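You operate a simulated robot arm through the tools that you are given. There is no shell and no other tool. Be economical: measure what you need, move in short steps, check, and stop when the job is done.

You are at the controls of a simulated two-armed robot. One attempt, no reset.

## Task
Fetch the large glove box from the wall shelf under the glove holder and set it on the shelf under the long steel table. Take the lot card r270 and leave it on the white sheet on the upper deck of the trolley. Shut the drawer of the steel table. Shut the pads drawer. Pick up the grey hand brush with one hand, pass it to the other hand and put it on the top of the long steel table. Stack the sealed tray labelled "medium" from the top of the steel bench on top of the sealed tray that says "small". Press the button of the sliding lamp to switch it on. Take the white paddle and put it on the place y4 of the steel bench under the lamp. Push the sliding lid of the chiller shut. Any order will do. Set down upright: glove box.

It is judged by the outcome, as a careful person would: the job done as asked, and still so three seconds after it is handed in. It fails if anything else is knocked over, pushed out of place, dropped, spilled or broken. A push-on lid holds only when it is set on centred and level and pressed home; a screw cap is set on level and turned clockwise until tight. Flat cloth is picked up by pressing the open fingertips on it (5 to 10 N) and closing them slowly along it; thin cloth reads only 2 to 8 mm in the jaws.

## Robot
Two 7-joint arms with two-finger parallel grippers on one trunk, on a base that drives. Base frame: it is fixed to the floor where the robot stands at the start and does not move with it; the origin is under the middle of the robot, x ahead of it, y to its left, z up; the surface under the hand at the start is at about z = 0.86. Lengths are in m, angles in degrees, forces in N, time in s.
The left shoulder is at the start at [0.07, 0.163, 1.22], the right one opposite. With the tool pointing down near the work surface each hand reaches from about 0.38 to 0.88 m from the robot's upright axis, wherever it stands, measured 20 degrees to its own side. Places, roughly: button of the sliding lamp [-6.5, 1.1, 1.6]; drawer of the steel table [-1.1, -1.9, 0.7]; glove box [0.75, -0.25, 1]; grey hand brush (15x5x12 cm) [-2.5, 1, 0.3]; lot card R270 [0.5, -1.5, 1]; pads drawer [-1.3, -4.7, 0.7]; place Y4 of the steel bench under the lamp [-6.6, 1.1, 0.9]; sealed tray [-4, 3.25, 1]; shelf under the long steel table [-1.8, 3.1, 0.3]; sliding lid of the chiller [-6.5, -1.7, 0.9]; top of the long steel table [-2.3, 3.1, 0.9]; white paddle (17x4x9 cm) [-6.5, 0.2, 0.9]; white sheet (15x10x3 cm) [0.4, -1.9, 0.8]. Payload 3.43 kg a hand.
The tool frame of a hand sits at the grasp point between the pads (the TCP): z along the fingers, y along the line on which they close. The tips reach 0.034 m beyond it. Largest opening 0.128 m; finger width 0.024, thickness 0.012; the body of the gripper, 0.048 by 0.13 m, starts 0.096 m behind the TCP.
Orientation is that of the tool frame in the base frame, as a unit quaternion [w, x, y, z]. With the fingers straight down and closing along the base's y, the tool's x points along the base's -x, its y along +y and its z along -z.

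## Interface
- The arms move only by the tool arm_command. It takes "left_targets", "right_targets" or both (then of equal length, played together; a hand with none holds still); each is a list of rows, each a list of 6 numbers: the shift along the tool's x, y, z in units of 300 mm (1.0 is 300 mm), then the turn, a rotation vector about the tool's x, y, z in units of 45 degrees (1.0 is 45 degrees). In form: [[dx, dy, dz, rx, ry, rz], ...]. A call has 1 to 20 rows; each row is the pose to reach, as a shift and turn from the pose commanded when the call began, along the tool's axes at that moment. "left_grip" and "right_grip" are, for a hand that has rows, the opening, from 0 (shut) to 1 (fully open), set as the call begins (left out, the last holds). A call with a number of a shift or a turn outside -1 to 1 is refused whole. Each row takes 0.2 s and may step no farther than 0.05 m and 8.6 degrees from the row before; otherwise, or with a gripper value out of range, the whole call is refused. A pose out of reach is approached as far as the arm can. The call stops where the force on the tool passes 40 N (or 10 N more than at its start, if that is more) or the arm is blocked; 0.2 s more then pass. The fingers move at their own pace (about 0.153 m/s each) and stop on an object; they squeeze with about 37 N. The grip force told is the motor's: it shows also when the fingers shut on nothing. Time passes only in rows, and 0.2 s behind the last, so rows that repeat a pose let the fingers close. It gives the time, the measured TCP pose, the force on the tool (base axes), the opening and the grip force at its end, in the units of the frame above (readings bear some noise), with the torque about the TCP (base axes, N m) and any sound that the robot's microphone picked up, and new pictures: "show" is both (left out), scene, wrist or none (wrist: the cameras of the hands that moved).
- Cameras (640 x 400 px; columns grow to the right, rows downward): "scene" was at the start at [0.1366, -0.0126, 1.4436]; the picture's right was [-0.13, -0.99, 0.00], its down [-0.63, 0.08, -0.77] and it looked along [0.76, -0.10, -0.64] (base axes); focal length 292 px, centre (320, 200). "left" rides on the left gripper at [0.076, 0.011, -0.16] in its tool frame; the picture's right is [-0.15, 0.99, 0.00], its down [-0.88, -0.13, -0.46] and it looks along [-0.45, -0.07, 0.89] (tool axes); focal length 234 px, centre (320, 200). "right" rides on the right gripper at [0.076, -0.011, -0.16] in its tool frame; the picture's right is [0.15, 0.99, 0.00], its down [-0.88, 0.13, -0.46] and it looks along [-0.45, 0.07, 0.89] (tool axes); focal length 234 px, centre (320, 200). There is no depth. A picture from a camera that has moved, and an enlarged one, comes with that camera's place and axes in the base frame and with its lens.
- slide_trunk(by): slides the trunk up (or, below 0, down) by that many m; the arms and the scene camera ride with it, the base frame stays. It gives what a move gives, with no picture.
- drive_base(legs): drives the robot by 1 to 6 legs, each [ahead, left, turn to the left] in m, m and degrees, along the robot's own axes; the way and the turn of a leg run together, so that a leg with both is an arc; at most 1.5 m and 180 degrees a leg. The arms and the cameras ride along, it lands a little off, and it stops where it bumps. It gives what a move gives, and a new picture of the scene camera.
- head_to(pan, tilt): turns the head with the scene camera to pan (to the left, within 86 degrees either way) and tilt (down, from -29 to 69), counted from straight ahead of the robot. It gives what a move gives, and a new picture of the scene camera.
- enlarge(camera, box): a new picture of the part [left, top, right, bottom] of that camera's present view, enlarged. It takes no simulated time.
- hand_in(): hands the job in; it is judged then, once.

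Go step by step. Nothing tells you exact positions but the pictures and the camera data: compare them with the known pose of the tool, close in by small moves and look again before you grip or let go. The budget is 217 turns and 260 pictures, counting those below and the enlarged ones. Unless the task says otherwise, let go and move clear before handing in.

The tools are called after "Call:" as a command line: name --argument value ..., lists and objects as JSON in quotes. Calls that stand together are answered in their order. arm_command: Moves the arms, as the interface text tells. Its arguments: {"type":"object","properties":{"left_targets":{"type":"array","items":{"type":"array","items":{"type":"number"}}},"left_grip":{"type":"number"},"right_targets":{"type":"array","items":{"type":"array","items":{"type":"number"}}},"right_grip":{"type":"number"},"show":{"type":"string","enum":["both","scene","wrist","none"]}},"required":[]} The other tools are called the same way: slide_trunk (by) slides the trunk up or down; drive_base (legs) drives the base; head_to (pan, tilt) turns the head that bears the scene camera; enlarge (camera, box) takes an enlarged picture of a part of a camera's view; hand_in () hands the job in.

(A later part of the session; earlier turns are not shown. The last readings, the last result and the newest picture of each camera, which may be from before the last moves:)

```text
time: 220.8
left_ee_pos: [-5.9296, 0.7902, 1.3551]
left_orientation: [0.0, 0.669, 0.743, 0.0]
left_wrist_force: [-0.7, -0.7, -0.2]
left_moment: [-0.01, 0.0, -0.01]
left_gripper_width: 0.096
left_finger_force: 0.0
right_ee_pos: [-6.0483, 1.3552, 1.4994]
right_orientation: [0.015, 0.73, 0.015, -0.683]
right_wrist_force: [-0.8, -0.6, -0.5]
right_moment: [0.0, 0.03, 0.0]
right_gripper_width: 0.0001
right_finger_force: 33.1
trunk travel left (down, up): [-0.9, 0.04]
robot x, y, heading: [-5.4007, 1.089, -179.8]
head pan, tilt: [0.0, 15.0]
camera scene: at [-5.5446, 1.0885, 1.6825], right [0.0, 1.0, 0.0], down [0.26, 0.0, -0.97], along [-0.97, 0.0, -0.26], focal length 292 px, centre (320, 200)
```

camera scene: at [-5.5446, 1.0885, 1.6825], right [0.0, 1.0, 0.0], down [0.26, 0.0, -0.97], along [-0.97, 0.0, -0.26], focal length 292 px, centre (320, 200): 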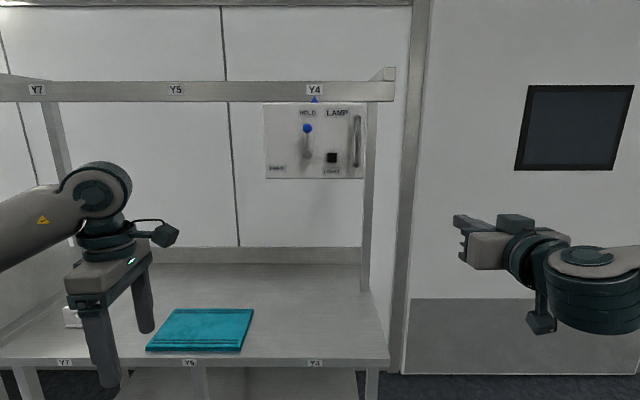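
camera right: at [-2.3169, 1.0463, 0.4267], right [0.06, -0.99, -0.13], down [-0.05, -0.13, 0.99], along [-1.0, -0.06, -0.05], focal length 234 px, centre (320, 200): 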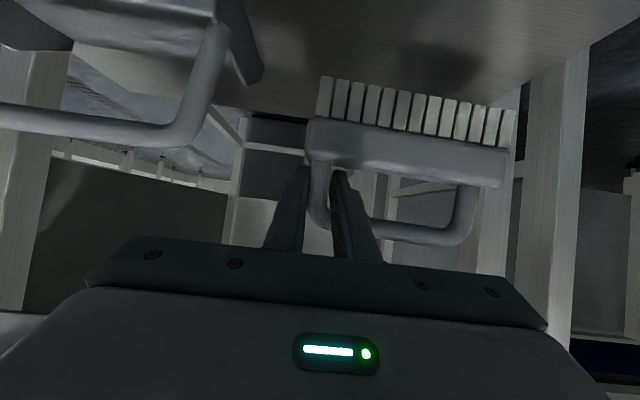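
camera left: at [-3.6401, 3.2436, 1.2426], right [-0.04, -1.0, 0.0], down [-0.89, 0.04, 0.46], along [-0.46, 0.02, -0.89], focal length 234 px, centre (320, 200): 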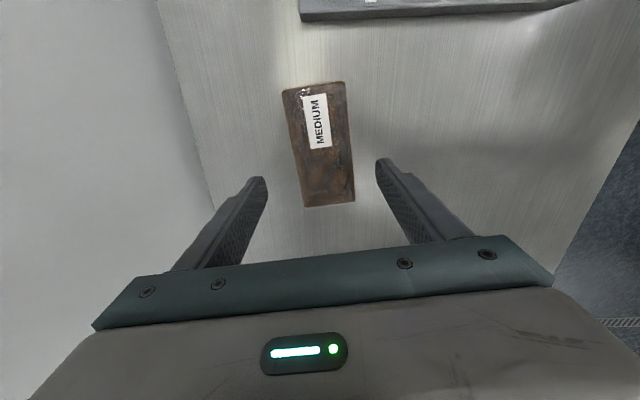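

Button triangulated at (−6.467, 1.126, 1.576). Drive in so the right hand is about 10 cm in front.

Call:
drive_base --legs '[[0.27, 0.22, -0.2]]'

```text
time: 223.2
left_ee_pos: [-6.2154, 0.5712, 1.3561]
left_orientation: [0.0, 0.671, 0.741, -0.001]
left_wrist_force: [0.8, 0.2, -0.4]
left_moment: [-0.02, 0.02, -0.03]
left_gripper_width: 0.096
left_finger_force: 0.0
right_ee_pos: [-6.3299, 1.1371, 1.4992]
right_orientation: [0.014, 0.729, 0.013, -0.684]
right_wrist_force: [0.7, 0.8, 0.7]
right_moment: [0.03, -0.02, 0.0]
right_gripper_width: 0.0001
right_finger_force: 32.4
trunk travel left (down, up): [-0.9, 0.04]
robot x, y, heading: [-5.687, 0.8655, 179.4]
head pan, tilt: [0.0, 15.0]
camera scene: at [-5.8278, 0.8672, 1.6827], right [0.01, 1.0, 0.0], down [0.26, 0.0, -0.97], along [-0.97, 0.0, -0.26], focal length 292 px, centre (320, 200)
```

scene: 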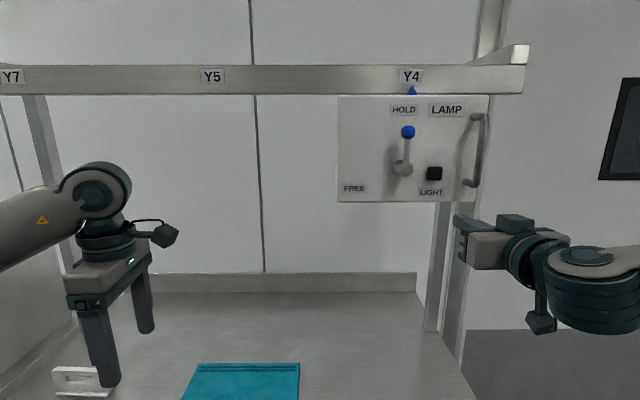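

Call:
arm_command --right_targets '[[-0.14, 0.015, 0.04, 0, 0, 0], [-0.266, 0.027, 0.085, 0, 0, 0]]' --show "wrist"

```text
time: 223.8
left_ee_pos: [-6.2164, 0.5696, 1.3555]
left_orientation: [-0.001, 0.671, 0.742, 0.001]
left_wrist_force: [0.1, 0.3, -0.1]
left_moment: [0.0, 0.02, -0.03]
left_gripper_width: 0.0958
left_finger_force: 0.1
right_ee_pos: [-6.3574, 1.1278, 1.5782]
right_orientation: [0.012, 0.73, 0.012, -0.684]
right_wrist_force: [-0.2, -0.3, -0.7]
right_moment: [0.03, 0.01, -0.01]
right_gripper_width: 0.0
right_finger_force: 32.4
trunk travel left (down, up): [-0.9, 0.04]
robot x, y, heading: [-5.6912, 0.8653, 179.7]
head pan, tilt: [0.0, 15.0]
camera right: at [-6.1938, 1.1445, 1.5116], right [0.04, -0.99, -0.15], down [0.4, -0.12, 0.91], along [-0.91, -0.1, 0.39], focal length 234 px, centre (320, 200)
```

right: 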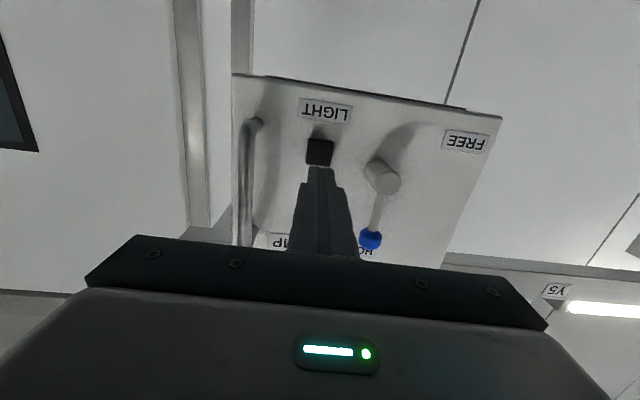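

Fingertips line up with the button. Push forward gently.

Call:
arm_command --right_targets '[[0.003, 0, 0.1, 0, 0, 0], [0.003, 0, 0.19, 0, 0, 0], [0.003, 0, 0.23, 0, 0, 0], [0.003, 0, 0.255, 0, 0, 0]]' --show "wrist"

```text
time: 224.8
left_ee_pos: [-6.2127, 0.5698, 1.3568]
left_orientation: [0.0, 0.672, 0.741, -0.001]
left_wrist_force: [-0.3, 0.7, -0.2]
left_moment: [0.02, -0.03, 0.02]
left_gripper_width: 0.096
left_finger_force: 0.1
right_ee_pos: [-6.432, 1.1242, 1.5719]
right_orientation: [0.012, 0.73, 0.012, -0.683]
right_wrist_force: [24.0, -1.6, -7.7]
right_moment: [-0.02, -0.01, 0.02]
right_gripper_width: 0.0002
right_finger_force: 33.1
trunk travel left (down, up): [-0.9, 0.04]
robot x, y, heading: [-5.6852, 0.8639, 179.6]
head pan, tilt: [0.0, 15.0]
heard: click
camera right: at [-6.2684, 1.1412, 1.5051], right [0.05, -0.99, -0.15], down [0.4, -0.12, 0.91], along [-0.91, -0.1, 0.39], focal length 234 px, centre (320, 200)
```

right: 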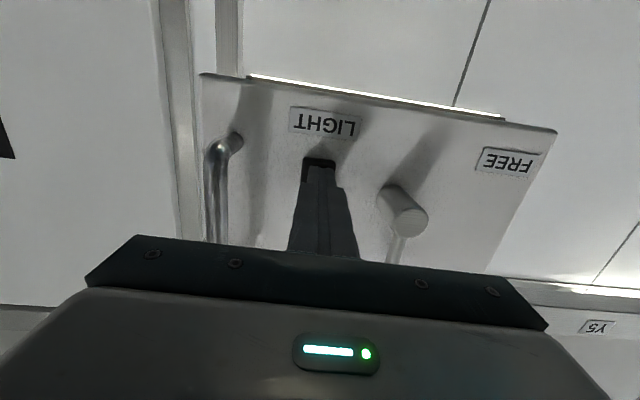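

Click heard and the lamp glows. Withdraw straight back.

Call:
arm_command --right_targets '[[0, 0, -0.12, 0, 0, 0], [0, 0, -0.25, 0, 0, 0], [0, 0, -0.4, 0, 0, 0], [0, 0, -0.55, 0, 0, 0]]' --show "none"

Call:
head_to --pan 20 --tilt 25

```text
time: 225.8
left_ee_pos: [-6.2156, 0.5705, 1.3563]
left_orientation: [0.0, 0.671, 0.742, 0.0]
left_wrist_force: [-0.7, 0.0, 0.4]
left_moment: [0.0, 0.01, 0.01]
left_gripper_width: 0.0961
left_finger_force: 0.0
right_ee_pos: [-6.2742, 1.1305, 1.5805]
right_orientation: [0.012, 0.729, 0.013, -0.684]
right_wrist_force: [-0.4, 0.1, 0.1]
right_moment: [0.0, 0.01, 0.03]
right_gripper_width: 0.0
right_finger_force: 32.6
trunk travel left (down, up): [-0.9, 0.04]
robot x, y, heading: [-5.6905, 0.8661, 179.6]
head pan, tilt: [0.0, 15.0]
```

```text
time: 226.6
left_ee_pos: [-6.218, 0.5699, 1.355]
left_orientation: [0.001, 0.671, 0.741, 0.0]
left_wrist_force: [0.0, 0.8, 0.6]
left_moment: [-0.01, -0.01, 0.02]
left_gripper_width: 0.0959
left_finger_force: 0.0
right_ee_pos: [-6.2762, 1.1312, 1.5799]
right_orientation: [0.012, 0.73, 0.013, -0.683]
right_wrist_force: [0.5, 0.0, -0.6]
right_moment: [-0.04, 0.01, -0.01]
right_gripper_width: 0.0
right_finger_force: 33.3
trunk travel left (down, up): [-0.9, 0.04]
robot x, y, heading: [-5.6893, 0.8685, 179.9]
head pan, tilt: [20.0, 25.0]
camera scene: at [-5.8235, 0.8338, 1.6663], right [-0.34, 0.94, 0.0], down [0.4, 0.14, -0.91], along [-0.85, -0.3, -0.42], focal length 292 px, centre (320, 200)
```

scene: 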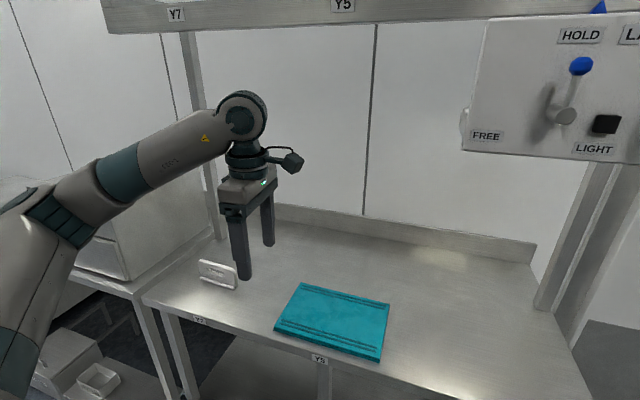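

Call:
enlarge --camera "scene" --box '[170, 240, 270, 310]'

Call:
enlarge --camera "left" --box '[0, 0, 640, 400]'

```text
5.71 times, centred on (220, 275) of scene
camera zoom: at [-5.8235, 0.8338, 1.6663], right [-0.34, 0.94, 0.0], down [0.4, 0.14, -0.91], along [-0.85, -0.3, -0.42], focal length 1670 px, centre (891, -229)
```

zoom: 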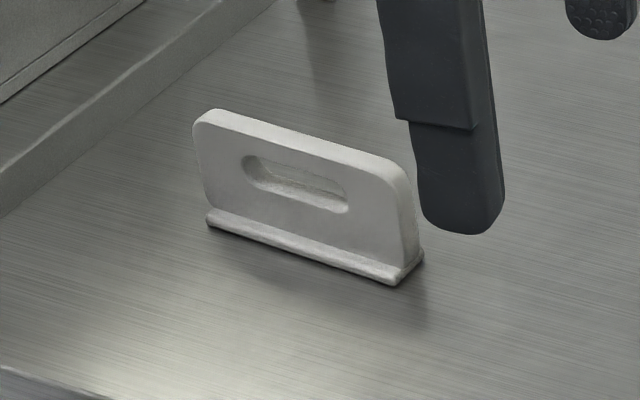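

```text
1.00 times, centred on (320, 200) of left (not enlarged: the box is as wide or as high as the picture)
camera zoom: at [-6.2135, 0.6455, 1.5147], right [1.0, -0.05, 0.0], down [-0.04, -0.89, 0.46], along [-0.02, -0.46, -0.89], focal length 234 px, centre (320, 200)
```

zoom: 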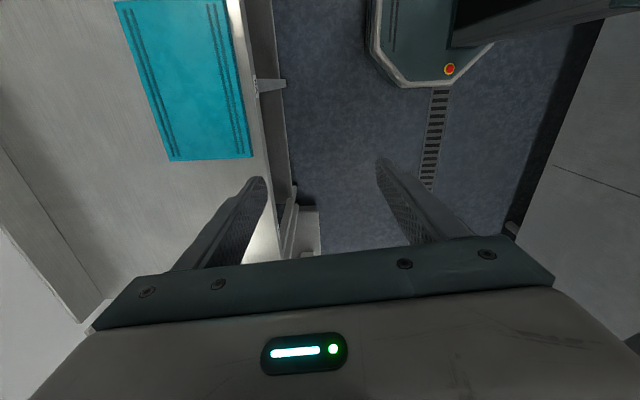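

The white paddle stands upright at about (−6.543, 0.16), plate ~2 cm thick. Fold the right hand down to a compact pose, lower the trunk, and shift left in front of it.

Call:
arm_command --right_targets '[[0, 0, -0.05, 0, 0.17, 0], [0, 0, -0.1, 0, 0.34, 0], [0, 0, -0.15, 0, 0.51, 0], [0, 0, -0.2, 0, 0.68, 0], [0, 0, -0.25, 0, 0.85, 0], [0, 0, -0.3, 0, 1.0, 0]]' --show "none"

Call:
arm_command --right_targets '[[0, 0, 0, 0, 0.17, 0], [0, 0, 0, 0, 0.34, 0], [0, 0, 0, 0, 0.51, 0], [0, 0, 0, 0, 0.68, 0], [0, 0, 0, 0, 0.85, 0], [0, 0, 0, 0, 0.92, 0]]' --show "none"

Call:
slide_trunk --by -0.2

Call:
drive_base --legs '[[0, 0.5, 0], [0.1, 0, 0]]'

```text
time: 228.0
left_ee_pos: [-6.2184, 0.5697, 1.3545]
left_orientation: [0.001, 0.671, 0.741, 0.001]
left_wrist_force: [0.2, -0.2, -0.1]
left_moment: [0.02, -0.02, 0.0]
left_gripper_width: 0.0959
left_finger_force: 0.1
right_ee_pos: [-6.1847, 1.134, 1.5863]
right_orientation: [0.007, 0.936, 0.017, -0.35]
right_wrist_force: [-0.2, 0.6, -0.9]
right_moment: [0.0, 0.01, -0.01]
right_gripper_width: 0.0
right_finger_force: 32.4
trunk travel left (down, up): [-0.9, 0.04]
robot x, y, heading: [-5.6886, 0.8668, 179.7]
head pan, tilt: [20.0, 25.0]
```

```text
time: 229.4
left_ee_pos: [-6.2182, 0.5694, 1.3546]
left_orientation: [0.001, 0.671, 0.742, 0.001]
left_wrist_force: [0.2, 0.8, -0.6]
left_moment: [-0.03, -0.02, 0.03]
left_gripper_width: 0.0961
left_finger_force: 0.0
right_ee_pos: [-6.1846, 1.134, 1.5889]
right_orientation: [0.0, 1.0, 0.017, 0.003]
right_wrist_force: [0.4, -0.2, -0.4]
right_moment: [0.0, 0.0, -0.04]
right_gripper_width: 0.0001
right_finger_force: 33.3
trunk travel left (down, up): [-0.9, 0.04]
robot x, y, heading: [-5.6849, 0.8667, 179.6]
head pan, tilt: [20.0, 25.0]
```

```text
time: 231.6
left_ee_pos: [-6.218, 0.5701, 1.1552]
left_orientation: [0.001, 0.672, 0.741, 0.001]
left_wrist_force: [-0.5, 0.4, 0.5]
left_moment: [-0.02, 0.02, 0.02]
left_gripper_width: 0.096
left_finger_force: 0.0
right_ee_pos: [-6.184, 1.1326, 1.389]
right_orientation: [0.0, 1.0, 0.018, 0.001]
right_wrist_force: [-0.1, 0.8, 0.7]
right_moment: [0.01, 0.01, -0.03]
right_gripper_width: 0.0
right_finger_force: 33.2
trunk travel left (down, up): [-0.7, 0.24]
robot x, y, heading: [-5.6875, 0.8675, 179.7]
head pan, tilt: [20.0, 25.0]
```

```text
time: 235.2
left_ee_pos: [-6.3216, 0.0797, 1.1554]
left_orientation: [0.001, 0.673, 0.74, 0.001]
left_wrist_force: [0.7, 0.4, -0.2]
left_moment: [0.03, 0.01, 0.01]
left_gripper_width: 0.0961
left_finger_force: 0.1
right_ee_pos: [-6.2865, 0.6432, 1.3889]
right_orientation: [0.0, 1.0, 0.015, 0.001]
right_wrist_force: [0.3, -0.5, -0.6]
right_moment: [0.04, 0.02, 0.03]
right_gripper_width: 0.0
right_finger_force: 33.1
trunk travel left (down, up): [-0.7, 0.24]
robot x, y, heading: [-5.7881, 0.3768, 179.5]
head pan, tilt: [20.0, 25.0]
camera scene: at [-5.926, 0.3428, 1.4664], right [-0.33, 0.94, 0.0], down [0.4, 0.14, -0.91], along [-0.85, -0.3, -0.42], focal length 292 px, centre (320, 200)
```

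scene: 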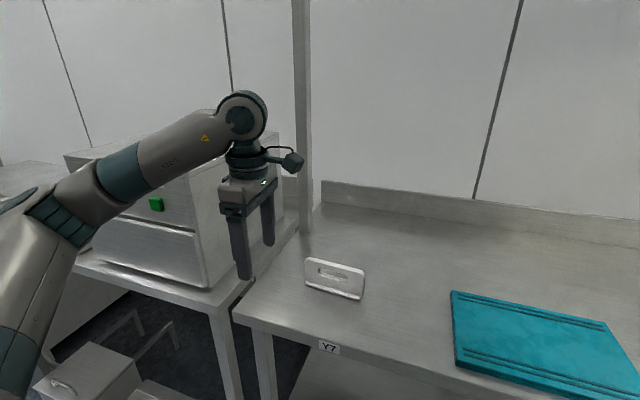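

Bring the left hand over the paddle (yaw −9° to match the plate) and look with the wrist camera.

Call:
arm_command --left_targets '[[0.06, -0.12, 0.03, 0, 0, 0.04], [0.12, -0.24, 0.06, 0, 0, 0.08], [0.18, -0.36, 0.1, 0, 0, 0.12], [0.24, -0.48, 0.14, 0, 0, 0.16], [0.3, -0.6, 0.18, 0, 0, 0.2], [0.336, -0.715, 0.217, 0, 0, 0.2]]'

```text
time: 236.6
left_ee_pos: [-6.5487, 0.1639, 1.0881]
left_orientation: [0.001, 0.729, 0.684, 0.001]
left_wrist_force: [-0.4, -0.2, 0.5]
left_moment: [-0.01, -0.04, 0.02]
left_gripper_width: 0.0959
left_finger_force: 0.2
right_ee_pos: [-6.2885, 0.6453, 1.3874]
right_orientation: [0.001, 1.0, 0.016, 0.002]
right_wrist_force: [0.1, 0.3, -0.3]
right_moment: [-0.02, -0.04, -0.04]
right_gripper_width: 0.0
right_finger_force: 33.0
trunk travel left (down, up): [-0.7, 0.24]
robot x, y, heading: [-5.7906, 0.3742, 179.3]
head pan, tilt: [20.0, 25.0]
camera scene: at [-5.9283, 0.3446, 1.4661], right [-0.33, 0.94, 0.0], down [0.4, 0.14, -0.91], along [-0.85, -0.3, -0.42], focal length 292 px, centre (320, 200)
camera left: at [-6.5319, 0.2375, 1.2478], right [0.98, -0.21, 0.0], down [-0.19, -0.87, 0.46], along [-0.09, -0.45, -0.89], focal length 234 px, centre (320, 200)
```

scene: 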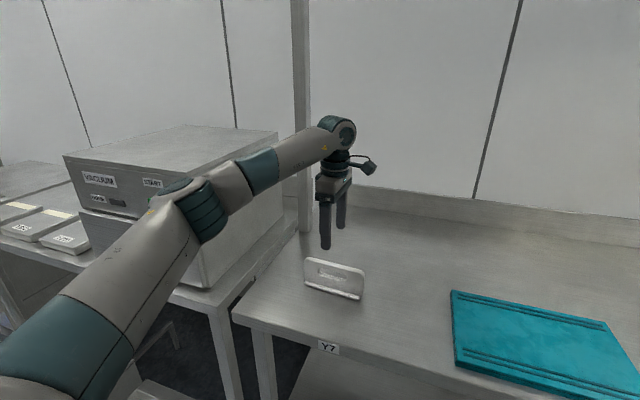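
left: 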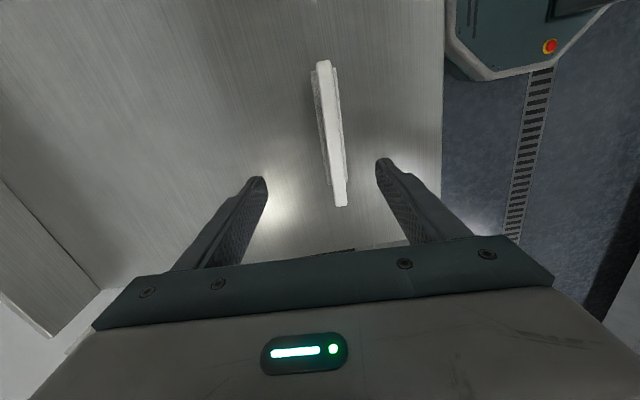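

Plate top line centre (−6.529, 0.168), yaw matches. Narrow the fingers, descend to z≈0.945.

Call:
arm_command --left_targets '[[0.017, 0.064, 0.1, 0, 0, 0], [0.017, 0.064, 0.2, 0, 0, 0], [0.017, 0.064, 0.3, 0, 0, 0]]' --left_grip 0.5 --show "wrist"

```text
time: 237.4
left_ee_pos: [-6.5252, 0.165, 0.999]
left_orientation: [0.0, 0.729, 0.684, 0.0]
left_wrist_force: [0.4, 1.2, -1.0]
left_moment: [0.03, 0.01, 0.03]
left_gripper_width: 0.0642
left_finger_force: 0.1
right_ee_pos: [-6.2866, 0.6448, 1.3883]
right_orientation: [0.001, 1.0, 0.016, 0.002]
right_wrist_force: [-0.9, 0.5, 0.5]
right_moment: [0.04, -0.01, -0.01]
right_gripper_width: 0.0001
right_finger_force: 33.0
trunk travel left (down, up): [-0.7, 0.24]
robot x, y, heading: [-5.7913, 0.3749, 179.5]
head pan, tilt: [20.0, 25.0]
camera left: at [-6.5091, 0.2387, 1.1586], right [0.98, -0.21, 0.0], down [-0.19, -0.87, 0.46], along [-0.09, -0.45, -0.89], focal length 234 px, centre (320, 200)
```

left: 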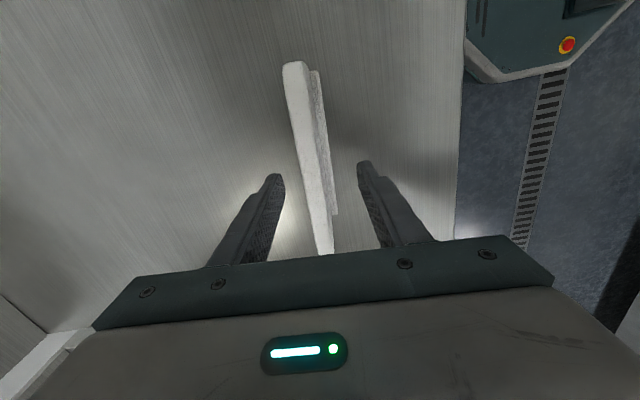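

Call:
arm_command --left_targets '[[0, -0.015, 0.09, 0, 0, 0], [0, -0.015, 0.18, 0, 0, 0]]' --show "none"

Call:
arm_command --left_targets '[[0, 0, 0, 0, 0, 0], [0, 0, 0, 0, 0, 0], [0, 0, 0, 0, 0, 0]]' --left_grip 0 --show "wrist"

```text
time: 238.0
left_ee_pos: [-6.5284, 0.1633, 0.944]
left_orientation: [0.001, 0.729, 0.684, 0.002]
left_wrist_force: [0.4, 0.0, -0.5]
left_moment: [0.0, 0.02, 0.02]
left_gripper_width: 0.0642
left_finger_force: 0.0
right_ee_pos: [-6.287, 0.6437, 1.3879]
right_orientation: [-0.001, 1.0, 0.016, 0.001]
right_wrist_force: [0.0, 0.1, 0.3]
right_moment: [-0.01, 0.0, 0.02]
right_gripper_width: 0.0
right_finger_force: 32.3
trunk travel left (down, up): [-0.7, 0.24]
robot x, y, heading: [-5.7906, 0.3764, 179.4]
head pan, tilt: [20.0, 25.0]
```

```text
time: 238.8
left_ee_pos: [-6.5285, 0.163, 0.9443]
left_orientation: [0.0, 0.729, 0.685, 0.0]
left_wrist_force: [0.7, -0.1, 1.1]
left_moment: [0.1, 0.0, 0.08]
left_gripper_width: 0.0155
left_finger_force: 36.6
right_ee_pos: [-6.2865, 0.6443, 1.3896]
right_orientation: [0.001, 1.0, 0.016, 0.001]
right_wrist_force: [-0.2, 0.8, -0.3]
right_moment: [0.0, -0.03, 0.03]
right_gripper_width: 0.0
right_finger_force: 33.4
trunk travel left (down, up): [-0.7, 0.24]
robot x, y, heading: [-5.7936, 0.3743, 179.3]
head pan, tilt: [20.0, 25.0]
camera left: at [-6.5121, 0.237, 1.1048], right [0.98, -0.21, 0.0], down [-0.18, -0.87, 0.46], along [-0.09, -0.45, -0.89], focal length 234 px, centre (320, 200)
```

left: 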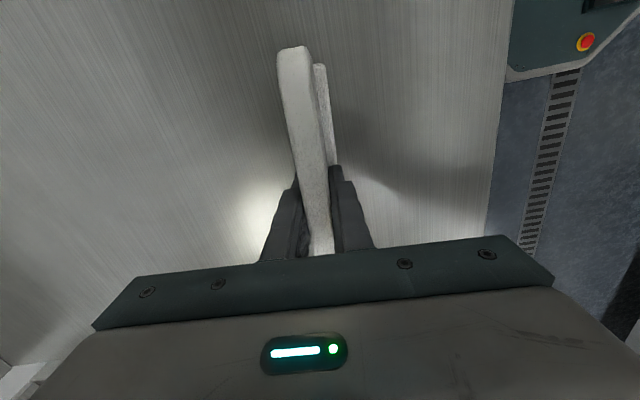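

Gripped (15.5 mm). Lift 9 cm, back slightly, and drive right to Y4.

Call:
arm_command --left_targets '[[0, 0, -0.1, 0, 0, 0], [0, 0, -0.2, 0, 0, 0], [0, 0, -0.3, 0, 0, 0]]' --show "none"

Call:
drive_base --legs '[[0, -0.91, 0.4]]'

Call:
head_to --pan 5 --tilt 35

```text
time: 239.6
left_ee_pos: [-6.5264, 0.1639, 1.0376]
left_orientation: [0.0, 0.728, 0.685, 0.0]
left_wrist_force: [0.6, 0.5, -1.8]
left_moment: [-0.02, 0.04, 0.0]
left_gripper_width: 0.0156
left_finger_force: 37.0
right_ee_pos: [-6.2858, 0.6442, 1.3886]
right_orientation: [0.001, 1.0, 0.015, 0.002]
right_wrist_force: [0.8, -0.4, -0.4]
right_moment: [0.0, 0.01, 0.0]
right_gripper_width: 0.0
right_finger_force: 32.6
trunk travel left (down, up): [-0.7, 0.24]
robot x, y, heading: [-5.7876, 0.3726, 179.7]
head pan, tilt: [20.0, 25.0]
```

```text
time: 244.5
left_ee_pos: [-6.5218, 1.093, 1.0365]
left_orientation: [0.001, 0.726, 0.688, 0.001]
left_wrist_force: [0.1, 0.0, -1.9]
left_moment: [-0.01, 0.02, 0.0]
left_gripper_width: 0.0156
left_finger_force: 37.0
right_ee_pos: [-6.2866, 1.5753, 1.3882]
right_orientation: [0.0, 1.0, 0.021, 0.001]
right_wrist_force: [-0.2, 0.3, 0.1]
right_moment: [0.0, -0.03, 0.0]
right_gripper_width: 0.0001
right_finger_force: 32.8
trunk travel left (down, up): [-0.7, 0.24]
robot x, y, heading: [-5.7861, 1.3106, -179.8]
head pan, tilt: [20.0, 25.0]
camera scene: at [-5.923, 1.2783, 1.4662], right [-0.34, 0.94, 0.0], down [0.4, 0.14, -0.91], along [-0.85, -0.31, -0.42], focal length 292 px, centre (320, 200)
```

scene: 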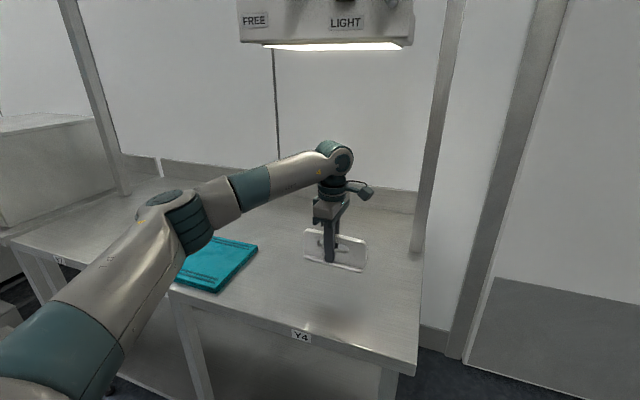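

```text
time: 245.3
left_ee_pos: [-6.5211, 1.0925, 1.0354]
left_orientation: [0.001, 0.725, 0.688, 0.001]
left_wrist_force: [-0.5, 0.1, -1.4]
left_moment: [0.0, -0.05, -0.04]
left_gripper_width: 0.0157
left_finger_force: 37.6
right_ee_pos: [-6.2853, 1.5768, 1.3876]
right_orientation: [0.001, 1.0, 0.019, 0.001]
right_wrist_force: [0.5, 0.4, -0.2]
right_moment: [-0.01, 0.02, 0.01]
right_gripper_width: 0.0
right_finger_force: 33.0
trunk travel left (down, up): [-0.7, 0.24]
robot x, y, heading: [-5.7884, 1.3097, -180.0]
head pan, tilt: [5.0, 35.0]
camera scene: at [-5.9242, 1.3026, 1.4505], right [-0.09, 1.0, 0.0], down [0.57, 0.05, -0.82], along [-0.82, -0.07, -0.57], focal length 292 px, centre (320, 200)
```

scene: 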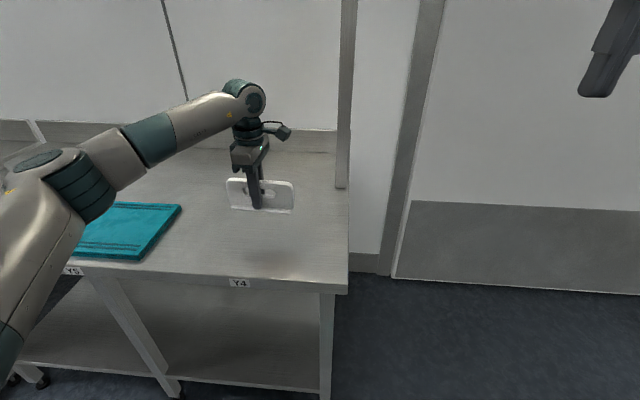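

Y4 label is at y≈1.064. Drive forward 8 cm to bring the paddle to x≈−6.60, then lower.

Call:
drive_base --legs '[[0.075, 0.015, 0]]'

Call:
arm_command --left_targets '[[0, 0, 0.12, 0, 0, 0], [0, 0, 0.22, 0, 0, 0], [0, 0, 0.275, 0, 0, 0]]' --show "scene"

```text
time: 246.3
left_ee_pos: [-6.5935, 1.0791, 1.039]
left_orientation: [0.001, 0.725, 0.689, 0.0]
left_wrist_force: [-0.5, -0.7, -1.5]
left_moment: [0.0, 0.03, 0.01]
left_gripper_width: 0.0155
left_finger_force: 36.9
right_ee_pos: [-6.3553, 1.5614, 1.3901]
right_orientation: [0.001, 1.0, 0.019, 0.001]
right_wrist_force: [0.2, 0.2, 0.1]
right_moment: [0.02, 0.02, 0.0]
right_gripper_width: 0.0
right_finger_force: 32.8
trunk travel left (down, up): [-0.7, 0.24]
robot x, y, heading: [-5.8611, 1.2954, -179.9]
head pan, tilt: [5.0, 35.0]
camera scene: at [-5.9945, 1.2882, 1.4509], right [-0.09, 1.0, 0.0], down [0.57, 0.05, -0.82], along [-0.82, -0.07, -0.57], focal length 292 px, centre (320, 200)
```

scene: 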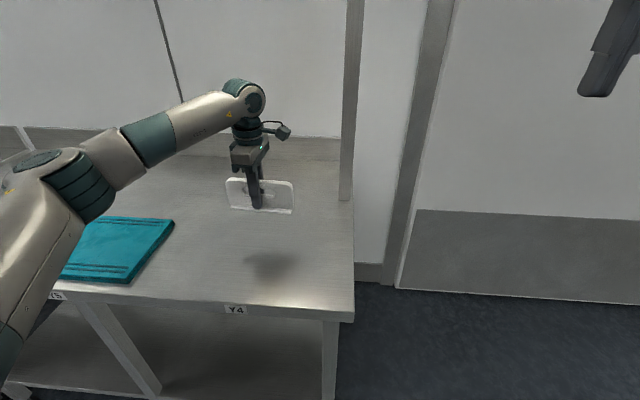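

```text
time: 247.1
left_ee_pos: [-6.5978, 1.0782, 0.9555]
left_orientation: [0.001, 0.726, 0.688, 0.002]
left_wrist_force: [-1.0, -0.7, -2.3]
left_moment: [0.03, 0.03, -0.04]
left_gripper_width: 0.0155
left_finger_force: 37.0
right_ee_pos: [-6.3603, 1.5614, 1.3875]
right_orientation: [0.001, 1.0, 0.02, 0.002]
right_wrist_force: [0.4, -0.1, 0.3]
right_moment: [0.01, -0.03, -0.04]
right_gripper_width: 0.0
right_finger_force: 32.9
trunk travel left (down, up): [-0.7, 0.24]
robot x, y, heading: [-5.8584, 1.2978, -180.1]
head pan, tilt: [5.0, 35.0]
camera scene: at [-5.9985, 1.2872, 1.4503], right [-0.09, 1.0, 0.0], down [0.57, 0.05, -0.82], along [-0.82, -0.07, -0.57], focal length 292 px, centre (320, 200)
```

scene: 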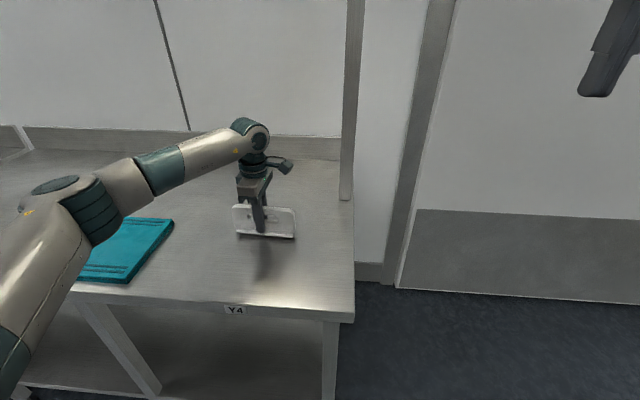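

Call:
arm_command --left_targets '[[0, 0, 0.02, 0, 0, 0], [0, 0, 0.032, 0, 0, 0], [0, 0, 0.04, 0, 0, 0]]' --show "none"

```text
time: 247.9
left_ee_pos: [-6.5941, 1.0796, 0.9441]
left_orientation: [0.0, 0.725, 0.688, -0.001]
left_wrist_force: [-2.3, -1.1, 9.7]
left_moment: [-0.12, -0.06, 0.08]
left_gripper_width: 0.0154
left_finger_force: 37.1
right_ee_pos: [-6.3581, 1.5624, 1.3885]
right_orientation: [0.001, 1.0, 0.02, 0.001]
right_wrist_force: [1.0, -0.1, 0.1]
right_moment: [-0.03, 0.01, -0.03]
right_gripper_width: 0.0
right_finger_force: 33.2
trunk travel left (down, up): [-0.7, 0.24]
robot x, y, heading: [-5.8603, 1.2957, -180.4]
head pan, tilt: [5.0, 35.0]
```

Paddle rests on the bench. Release and rise.

Call:
arm_command --left_targets '[[0, 0, 0, 0, 0, 0], [0, 0, 0, 0, 0, 0], [0, 0, 0, 0, 0, 0], [0, 0, -0.12, 0, 0, 0], [0, 0, -0.25, 0, 0, 0], [0, 0, -0.38, 0, 0, 0]]' --left_grip 0.5 --show "scene"

```text
time: 249.3
left_ee_pos: [-6.5956, 1.0798, 1.0584]
left_orientation: [0.001, 0.725, 0.689, 0.001]
left_wrist_force: [0.3, -0.2, 0.6]
left_moment: [0.04, 0.02, -0.01]
left_gripper_width: 0.0641
left_finger_force: 0.0
right_ee_pos: [-6.3575, 1.5624, 1.3888]
right_orientation: [0.001, 1.0, 0.019, 0.0]
right_wrist_force: [0.9, 0.0, 0.9]
right_moment: [-0.02, 0.02, 0.01]
right_gripper_width: 0.0001
right_finger_force: 32.6
trunk travel left (down, up): [-0.7, 0.24]
robot x, y, heading: [-5.8599, 1.2934, -180.1]
head pan, tilt: [5.0, 35.0]
camera scene: at [-5.9961, 1.2881, 1.4505], right [-0.09, 1.0, 0.0], down [0.57, 0.05, -0.82], along [-0.82, -0.07, -0.57], focal length 292 px, centre (320, 200)
```

scene: 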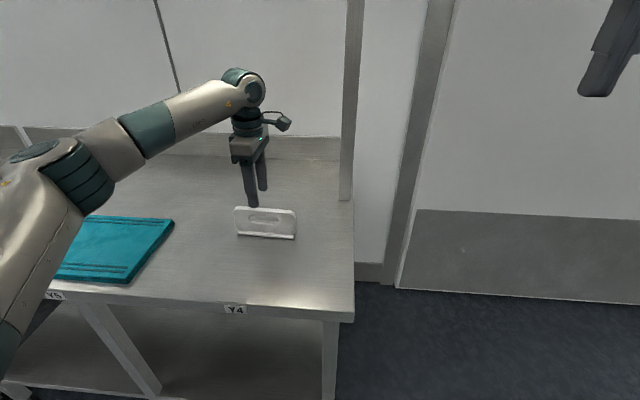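

Paddle placed at Y4. Back off and go left toward the chiller.

Call:
drive_base --legs '[[-0.4, 0, 0], [0, 1.4, 0]]'

Call:
head_to --pan 45 --tilt 25

```text
time: 258.5
left_ee_pos: [-6.1547, -0.3555, 1.0564]
left_orientation: [0.001, 0.713, 0.701, 0.0]
left_wrist_force: [0.1, -0.2, -0.1]
left_moment: [-0.02, -0.03, -0.01]
left_gripper_width: 0.0638
left_finger_force: 0.0
right_ee_pos: [-5.9357, 0.1343, 1.3889]
right_orientation: [0.001, 0.999, 0.039, 0.001]
right_wrist_force: [1.0, -0.4, -0.5]
right_moment: [-0.02, 0.0, 0.01]
right_gripper_width: 0.0001
right_finger_force: 33.4
trunk travel left (down, up): [-0.7, 0.24]
robot x, y, heading: [-5.4274, -0.1102, -177.9]
head pan, tilt: [5.0, 35.0]
camera scene: at [-5.5644, -0.1251, 1.4505], right [-0.12, 0.99, 0.0], down [0.57, 0.07, -0.82], along [-0.81, -0.1, -0.57], focal length 292 px, centre (320, 200)
```

scene: 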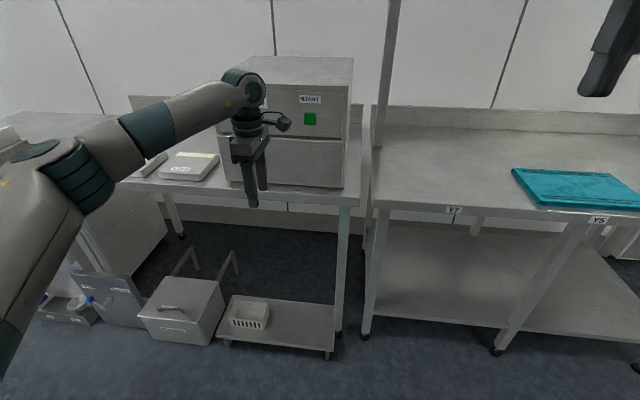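

```text
time: 259.5
left_ee_pos: [-6.1563, -0.3538, 1.0567]
left_orientation: [0.001, 0.713, 0.702, 0.002]
left_wrist_force: [0.2, 0.5, 0.2]
left_moment: [-0.02, -0.04, 0.01]
left_gripper_width: 0.064
left_finger_force: 0.1
right_ee_pos: [-5.9352, 0.135, 1.3882]
right_orientation: [0.001, 0.999, 0.04, 0.002]
right_wrist_force: [-0.1, -0.5, 0.5]
right_moment: [0.0, -0.02, -0.02]
right_gripper_width: 0.0
right_finger_force: 33.6
trunk travel left (down, up): [-0.7, 0.24]
robot x, y, heading: [-5.4301, -0.109, -178.0]
head pan, tilt: [45.0, 25.0]
camera scene: at [-5.5398, -0.1817, 1.4662], right [-0.73, 0.68, 0.0], down [0.29, 0.31, -0.91], along [-0.62, -0.66, -0.42], focal length 292 px, centre (320, 200)
```

scene: 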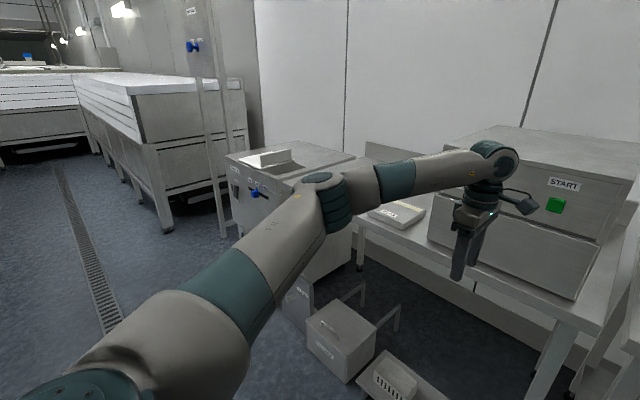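

Call:
drive_base --legs '[[0, 1.05, -2]]'

Call:
head_to --pan 25 --tilt 35

```text
time: 264.9
left_ee_pos: [-6.1362, -1.3758, 1.056]
left_orientation: [0.0, 0.722, 0.692, 0.001]
left_wrist_force: [-0.2, 1.0, -0.4]
left_moment: [0.02, -0.05, 0.05]
left_gripper_width: 0.0639
left_finger_force: 0.0
right_ee_pos: [-5.9031, -0.8941, 1.3887]
right_orientation: [0.001, 1.0, 0.027, 0.002]
right_wrist_force: [0.4, -0.6, -0.3]
right_moment: [0.01, 0.0, 0.0]
right_gripper_width: 0.0
right_finger_force: 33.3
trunk travel left (down, up): [-0.7, 0.24]
robot x, y, heading: [-5.401, -1.1523, -179.3]
head pan, tilt: [45.0, 25.0]
camera scene: at [-5.5157, -1.2203, 1.4663], right [-0.72, 0.7, 0.0], down [0.3, 0.3, -0.91], along [-0.63, -0.65, -0.42], focal length 292 px, centre (320, 200)
```

scene: 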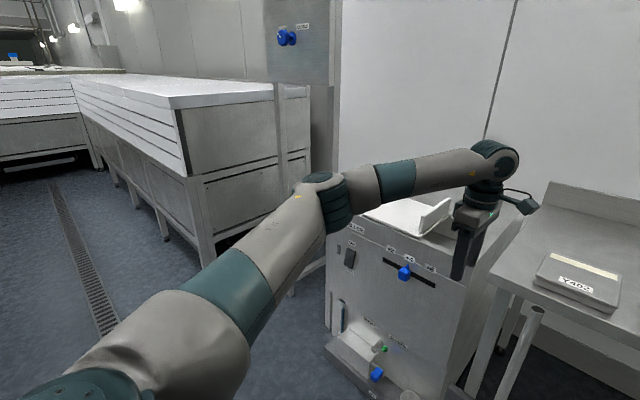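

```text
time: 265.7
left_ee_pos: [-6.1362, -1.377, 1.0562]
left_orientation: [0.0, 0.721, 0.692, 0.001]
left_wrist_force: [0.4, 0.2, -0.5]
left_moment: [-0.02, -0.02, -0.05]
left_gripper_width: 0.0642
left_finger_force: 0.2
right_ee_pos: [-5.9038, -0.8931, 1.3878]
right_orientation: [0.0, 1.0, 0.026, 0.003]
right_wrist_force: [0.4, -0.3, 0.2]
right_moment: [0.02, 0.02, 0.01]
right_gripper_width: 0.0
right_finger_force: 33.3
trunk travel left (down, up): [-0.7, 0.24]
robot x, y, heading: [-5.404, -1.1492, -179.2]
head pan, tilt: [25.0, 35.0]
camera scene: at [-5.5307, -1.193, 1.4505], right [-0.43, 0.9, 0.0], down [0.52, 0.25, -0.82], along [-0.74, -0.36, -0.57], focal length 292 px, centre (320, 200)
```

scene: 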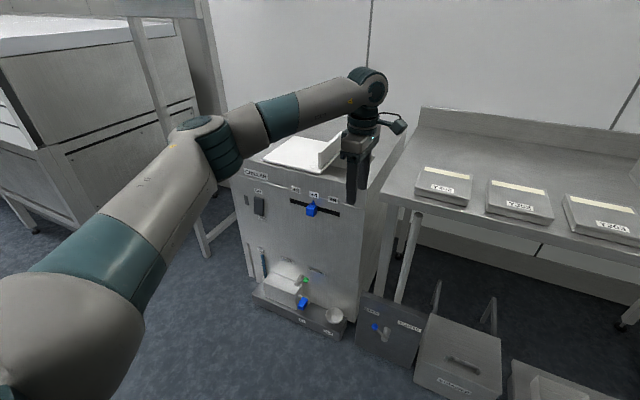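

Retract the left hand so the chiller lid is visible.

Call:
arm_command --left_targets '[[0, 0.1, -0.08, 0, 0, 0], [0, 0.22, -0.16, 0, 0, 0], [0, 0.35, -0.24, 0, 0, 0], [0, 0.48, -0.3, 0, 0, 0], [0, 0.6, -0.3, 0, 0, 0]]' --show "none"

Call:
enlarge --camera "scene" --box '[220, 90, 420, 240]'

```text
time: 266.9
left_ee_pos: [-5.9537, -1.3831, 1.1471]
left_orientation: [0.0, 0.722, 0.692, 0.001]
left_wrist_force: [0.4, 0.1, -0.6]
left_moment: [0.02, 0.01, -0.03]
left_gripper_width: 0.064
left_finger_force: 0.0
right_ee_pos: [-5.9024, -0.8944, 1.3884]
right_orientation: [0.0, 1.0, 0.024, 0.001]
right_wrist_force: [-0.1, -0.6, -0.1]
right_moment: [0.01, 0.01, 0.0]
right_gripper_width: 0.0002
right_finger_force: 33.0
trunk travel left (down, up): [-0.7, 0.24]
robot x, y, heading: [-5.4009, -1.1561, -179.2]
head pan, tilt: [25.0, 35.0]
```

```text
2.67 times, centred on (320, 165) of scene
camera zoom: at [-5.5299, -1.1933, 1.4506], right [-0.43, 0.9, 0.0], down [0.52, 0.25, -0.82], along [-0.74, -0.35, -0.57], focal length 780 px, centre (320, 293)
```

zoom: 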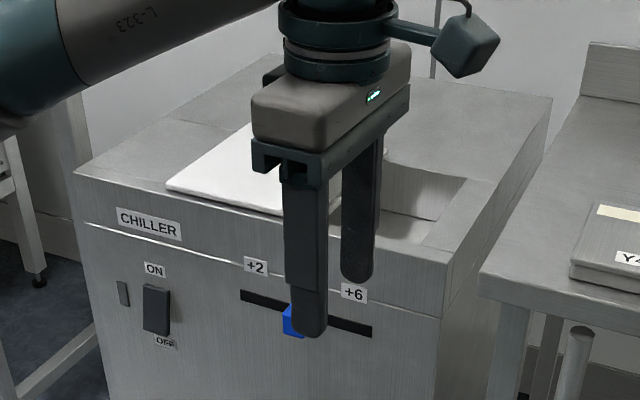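

Call:
arm_command --left_targets '[[-0.15, 0, -0.05, 0, 0, 0], [-0.3, 0, -0.1, 0, 0, 0], [-0.45, 0, -0.15, 0, 0, 0], [-0.6, 0, -0.2, 0, 0, 0]]' --left_grip 0 --show "none"

Call:
enlarge --camera "scene" --box '[220, 90, 420, 240]'

```text
time: 267.9
left_ee_pos: [-5.9579, -1.5639, 1.2056]
left_orientation: [0.0, 0.722, 0.692, 0.001]
left_wrist_force: [-0.2, -0.4, 0.1]
left_moment: [0.04, 0.01, 0.0]
left_gripper_width: 0.0001
left_finger_force: 32.3
right_ee_pos: [-5.9029, -0.8957, 1.3902]
right_orientation: [0.0, 1.0, 0.025, 0.001]
right_wrist_force: [0.5, -0.3, -0.5]
right_moment: [0.02, -0.04, 0.02]
right_gripper_width: 0.0001
right_finger_force: 32.9
trunk travel left (down, up): [-0.7, 0.24]
robot x, y, heading: [-5.4013, -1.1537, -179.5]
head pan, tilt: [25.0, 35.0]
```

```text
2.67 times, centred on (320, 165) of scene
camera zoom: at [-5.5293, -1.1946, 1.4505], right [-0.43, 0.9, 0.0], down [0.52, 0.25, -0.82], along [-0.74, -0.35, -0.57], focal length 780 px, centre (320, 293)
```

zoom: 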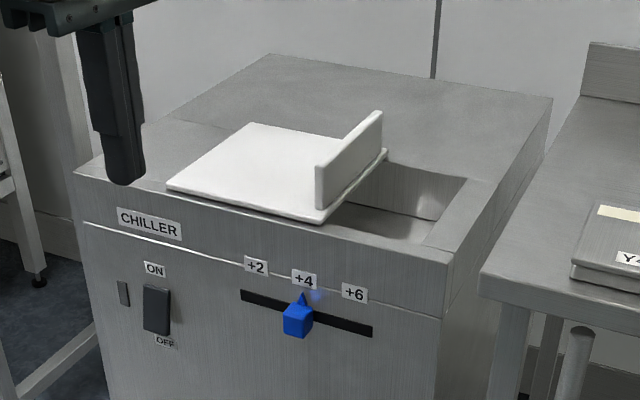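

Now clear: the white lid must slide right (+y) ~15 cm to cover the well; I'll push its upright flange from the left. Drive closer.

Call:
drive_base --legs '[[0.38, 0.18, -0.5]]'

```text
time: 270.5
left_ee_pos: [-6.338, -1.7454, 1.2066]
left_orientation: [-0.001, 0.722, 0.692, 0.0]
left_wrist_force: [-0.6, 0.4, 0.0]
left_moment: [-0.02, 0.01, 0.0]
left_gripper_width: 0.0003
left_finger_force: 33.2
right_ee_pos: [-6.281, -1.0773, 1.39]
right_orientation: [0.0, 1.0, 0.026, 0.001]
right_wrist_force: [0.0, 0.2, 0.3]
right_moment: [-0.01, 0.0, -0.02]
right_gripper_width: 0.0
right_finger_force: 33.1
trunk travel left (down, up): [-0.7, 0.24]
robot x, y, heading: [-5.7819, -1.3359, -179.2]
head pan, tilt: [25.0, 35.0]
camera scene: at [-5.9089, -1.3762, 1.4506], right [-0.43, 0.9, 0.0], down [0.52, 0.25, -0.82], along [-0.74, -0.36, -0.57], focal length 292 px, centre (320, 200)
```

scene: 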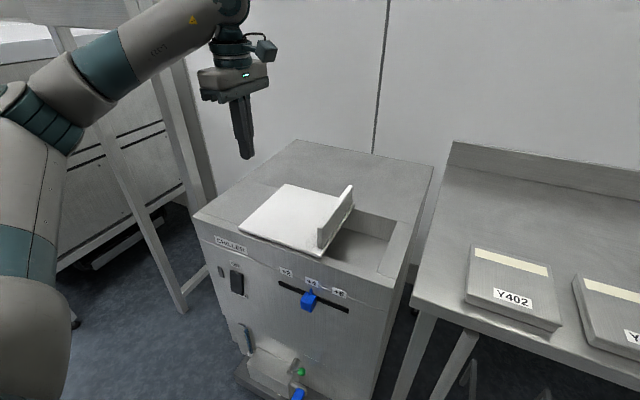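

Call:
arm_command --left_targets '[[0.03, -0.15, 0, 0, 0, 0], [0.06, -0.3, 0, 0, 0, 0], [0.09, -0.45, 0.05, 0, 0, 0], [0.124, -0.6, 0.1, 0, 0, 0], [0.124, -0.613, 0.26, 0, 0, 0], [0.124, -0.613, 0.42, 0, 0, 0], [0.124, -0.613, 0.58, 0, 0, 0], [0.124, -0.613, 0.7, 0, 0, 0]]'

```text
time: 272.3
left_ee_pos: [-6.5209, -1.7019, 0.9944]
left_orientation: [0.0, 0.722, 0.692, 0.001]
left_wrist_force: [1.4, 0.4, 0.3]
left_moment: [0.04, 0.01, 0.0]
left_gripper_width: 0.0
left_finger_force: 33.0
right_ee_pos: [-6.2832, -1.0779, 1.3891]
right_orientation: [0.001, 1.0, 0.027, 0.001]
right_wrist_force: [0.4, 0.6, -0.3]
right_moment: [0.01, -0.02, -0.02]
right_gripper_width: 0.0
right_finger_force: 32.8
trunk travel left (down, up): [-0.7, 0.24]
robot x, y, heading: [-5.7852, -1.337, -179.3]
head pan, tilt: [25.0, 35.0]
camera scene: at [-5.9098, -1.3776, 1.4505], right [-0.43, 0.9, 0.0], down [0.52, 0.25, -0.82], along [-0.74, -0.35, -0.57], focal length 292 px, centre (320, 200)
camera left: at [-6.506, -1.6279, 1.1547], right [0.98, -0.19, 0.0], down [-0.17, -0.87, 0.45], along [-0.08, -0.45, -0.89], focal length 234 px, centre (320, 200)
```

scene: 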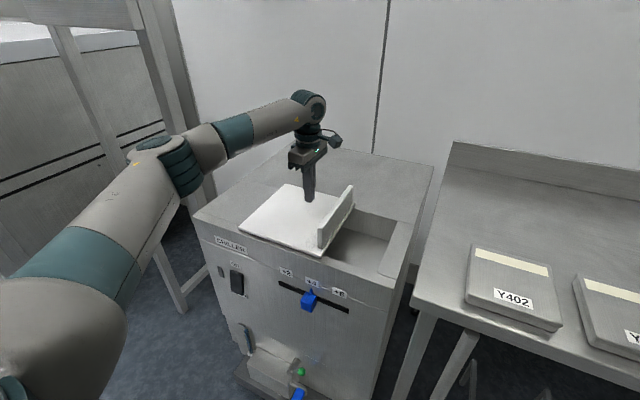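
left: 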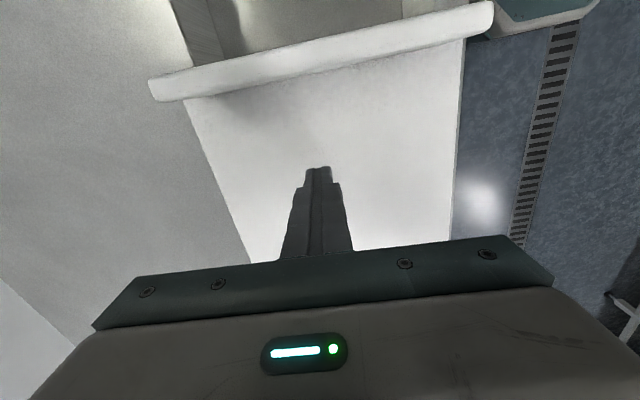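

Lower a bit more and push the flange to the right.

Call:
arm_command --left_targets '[[0, 0, 0.06, 0, 0, 0], [0, 0, 0.098, 0, 0, 0], [0.1, 0, 0.098, 0, 0, 0], [0.18, 0, 0.098, 0, 0, 0], [0.24, 0, 0.098, 0, 0, 0], [0.3, 0, 0.098, 0, 0, 0], [0.36, 0, 0.098, 0, 0, 0], [0.42, 0, 0.098, 0, 0, 0], [0.48, 0, 0.098, 0, 0, 0], [0.54, 0, 0.098, 0, 0, 0], [0.6, 0, 0.098, 0, 0, 0]]'

```text
time: 274.7
left_ee_pos: [-6.5121, -1.5199, 0.9637]
left_orientation: [0.001, 0.722, 0.692, 0.0]
left_wrist_force: [0.3, 0.4, 0.6]
left_moment: [0.0, 0.01, 0.02]
left_gripper_width: 0.0001
left_finger_force: 32.8
right_ee_pos: [-6.2833, -1.0761, 1.3895]
right_orientation: [0.001, 1.0, 0.026, 0.001]
right_wrist_force: [0.6, 0.5, 0.7]
right_moment: [-0.05, 0.02, 0.03]
right_gripper_width: 0.0001
right_finger_force: 33.2
trunk travel left (down, up): [-0.7, 0.24]
robot x, y, heading: [-5.782, -1.3383, -179.3]
head pan, tilt: [25.0, 35.0]
camera scene: at [-5.9099, -1.3759, 1.4505], right [-0.43, 0.9, 0.0], down [0.52, 0.25, -0.82], along [-0.74, -0.36, -0.57], focal length 292 px, centre (320, 200)
camera left: at [-6.4983, -1.4462, 1.1249], right [0.98, -0.19, 0.0], down [-0.17, -0.87, 0.46], along [-0.08, -0.45, -0.89], focal length 234 px, centre (320, 200)
```

scene: 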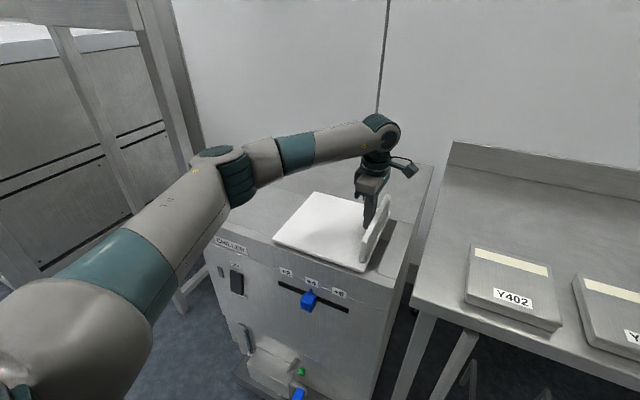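
left: 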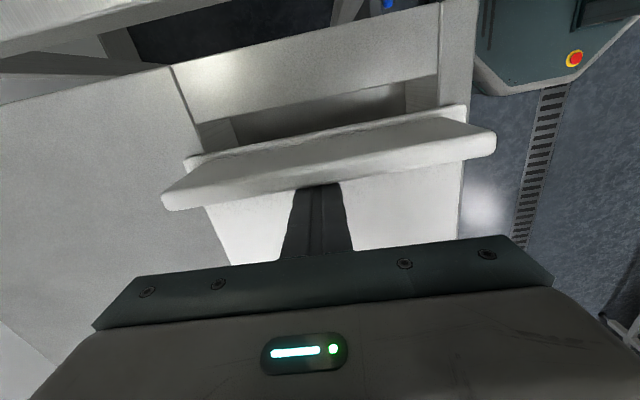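

Sliding well; a gap of ~4 cm remains. Continue until it stops.

Call:
arm_command --left_targets '[[0.04, 0, 0, 0, 0, 0], [0.08, 0, 0, 0, 0, 0], [0.11, 0, 0, 0, 0, 0], [0.14, 0, 0, 0, 0, 0], [0.17, 0, 0, 0, 0, 0], [0.2, 0, 0, 0, 0, 0]]'

```text
time: 276.1
left_ee_pos: [-6.511, -1.4748, 0.965]
left_orientation: [0.002, 0.717, 0.697, 0.0]
left_wrist_force: [-2.2, -38.5, -0.4]
left_moment: [0.74, -0.04, 0.66]
left_gripper_width: 0.0002
left_finger_force: 32.8
right_ee_pos: [-6.284, -1.0872, 1.39]
right_orientation: [-0.002, 1.0, 0.028, 0.002]
right_wrist_force: [0.9, -0.2, 0.0]
right_moment: [0.01, -0.02, 0.01]
right_gripper_width: 0.0
right_finger_force: 33.1
trunk travel left (down, up): [-0.7, 0.24]
robot x, y, heading: [-5.7846, -1.3373, -179.3]
head pan, tilt: [25.0, 35.0]
camera scene: at [-5.9102, -1.385, 1.4502], right [-0.44, 0.9, 0.0], down [0.52, 0.25, -0.82], along [-0.74, -0.35, -0.58], focal length 292 px, centre (320, 200)
camera left: at [-6.4974, -1.3994, 1.1249], right [0.98, -0.18, 0.0], down [-0.16, -0.88, 0.46], along [-0.08, -0.45, -0.89], focal length 234 px, centre (320, 200)
```

scene: 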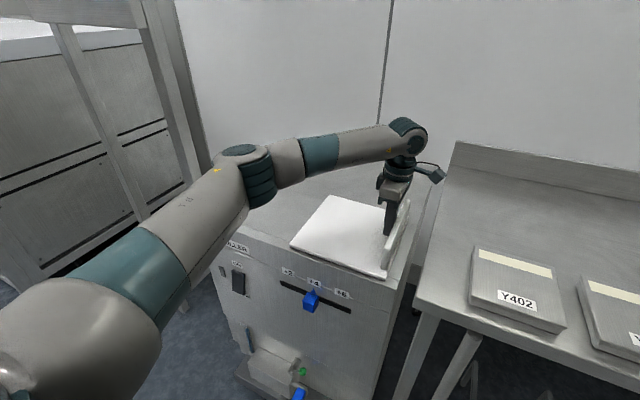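
left: 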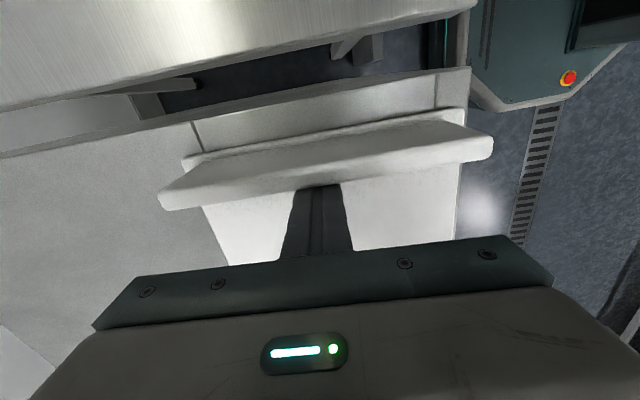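

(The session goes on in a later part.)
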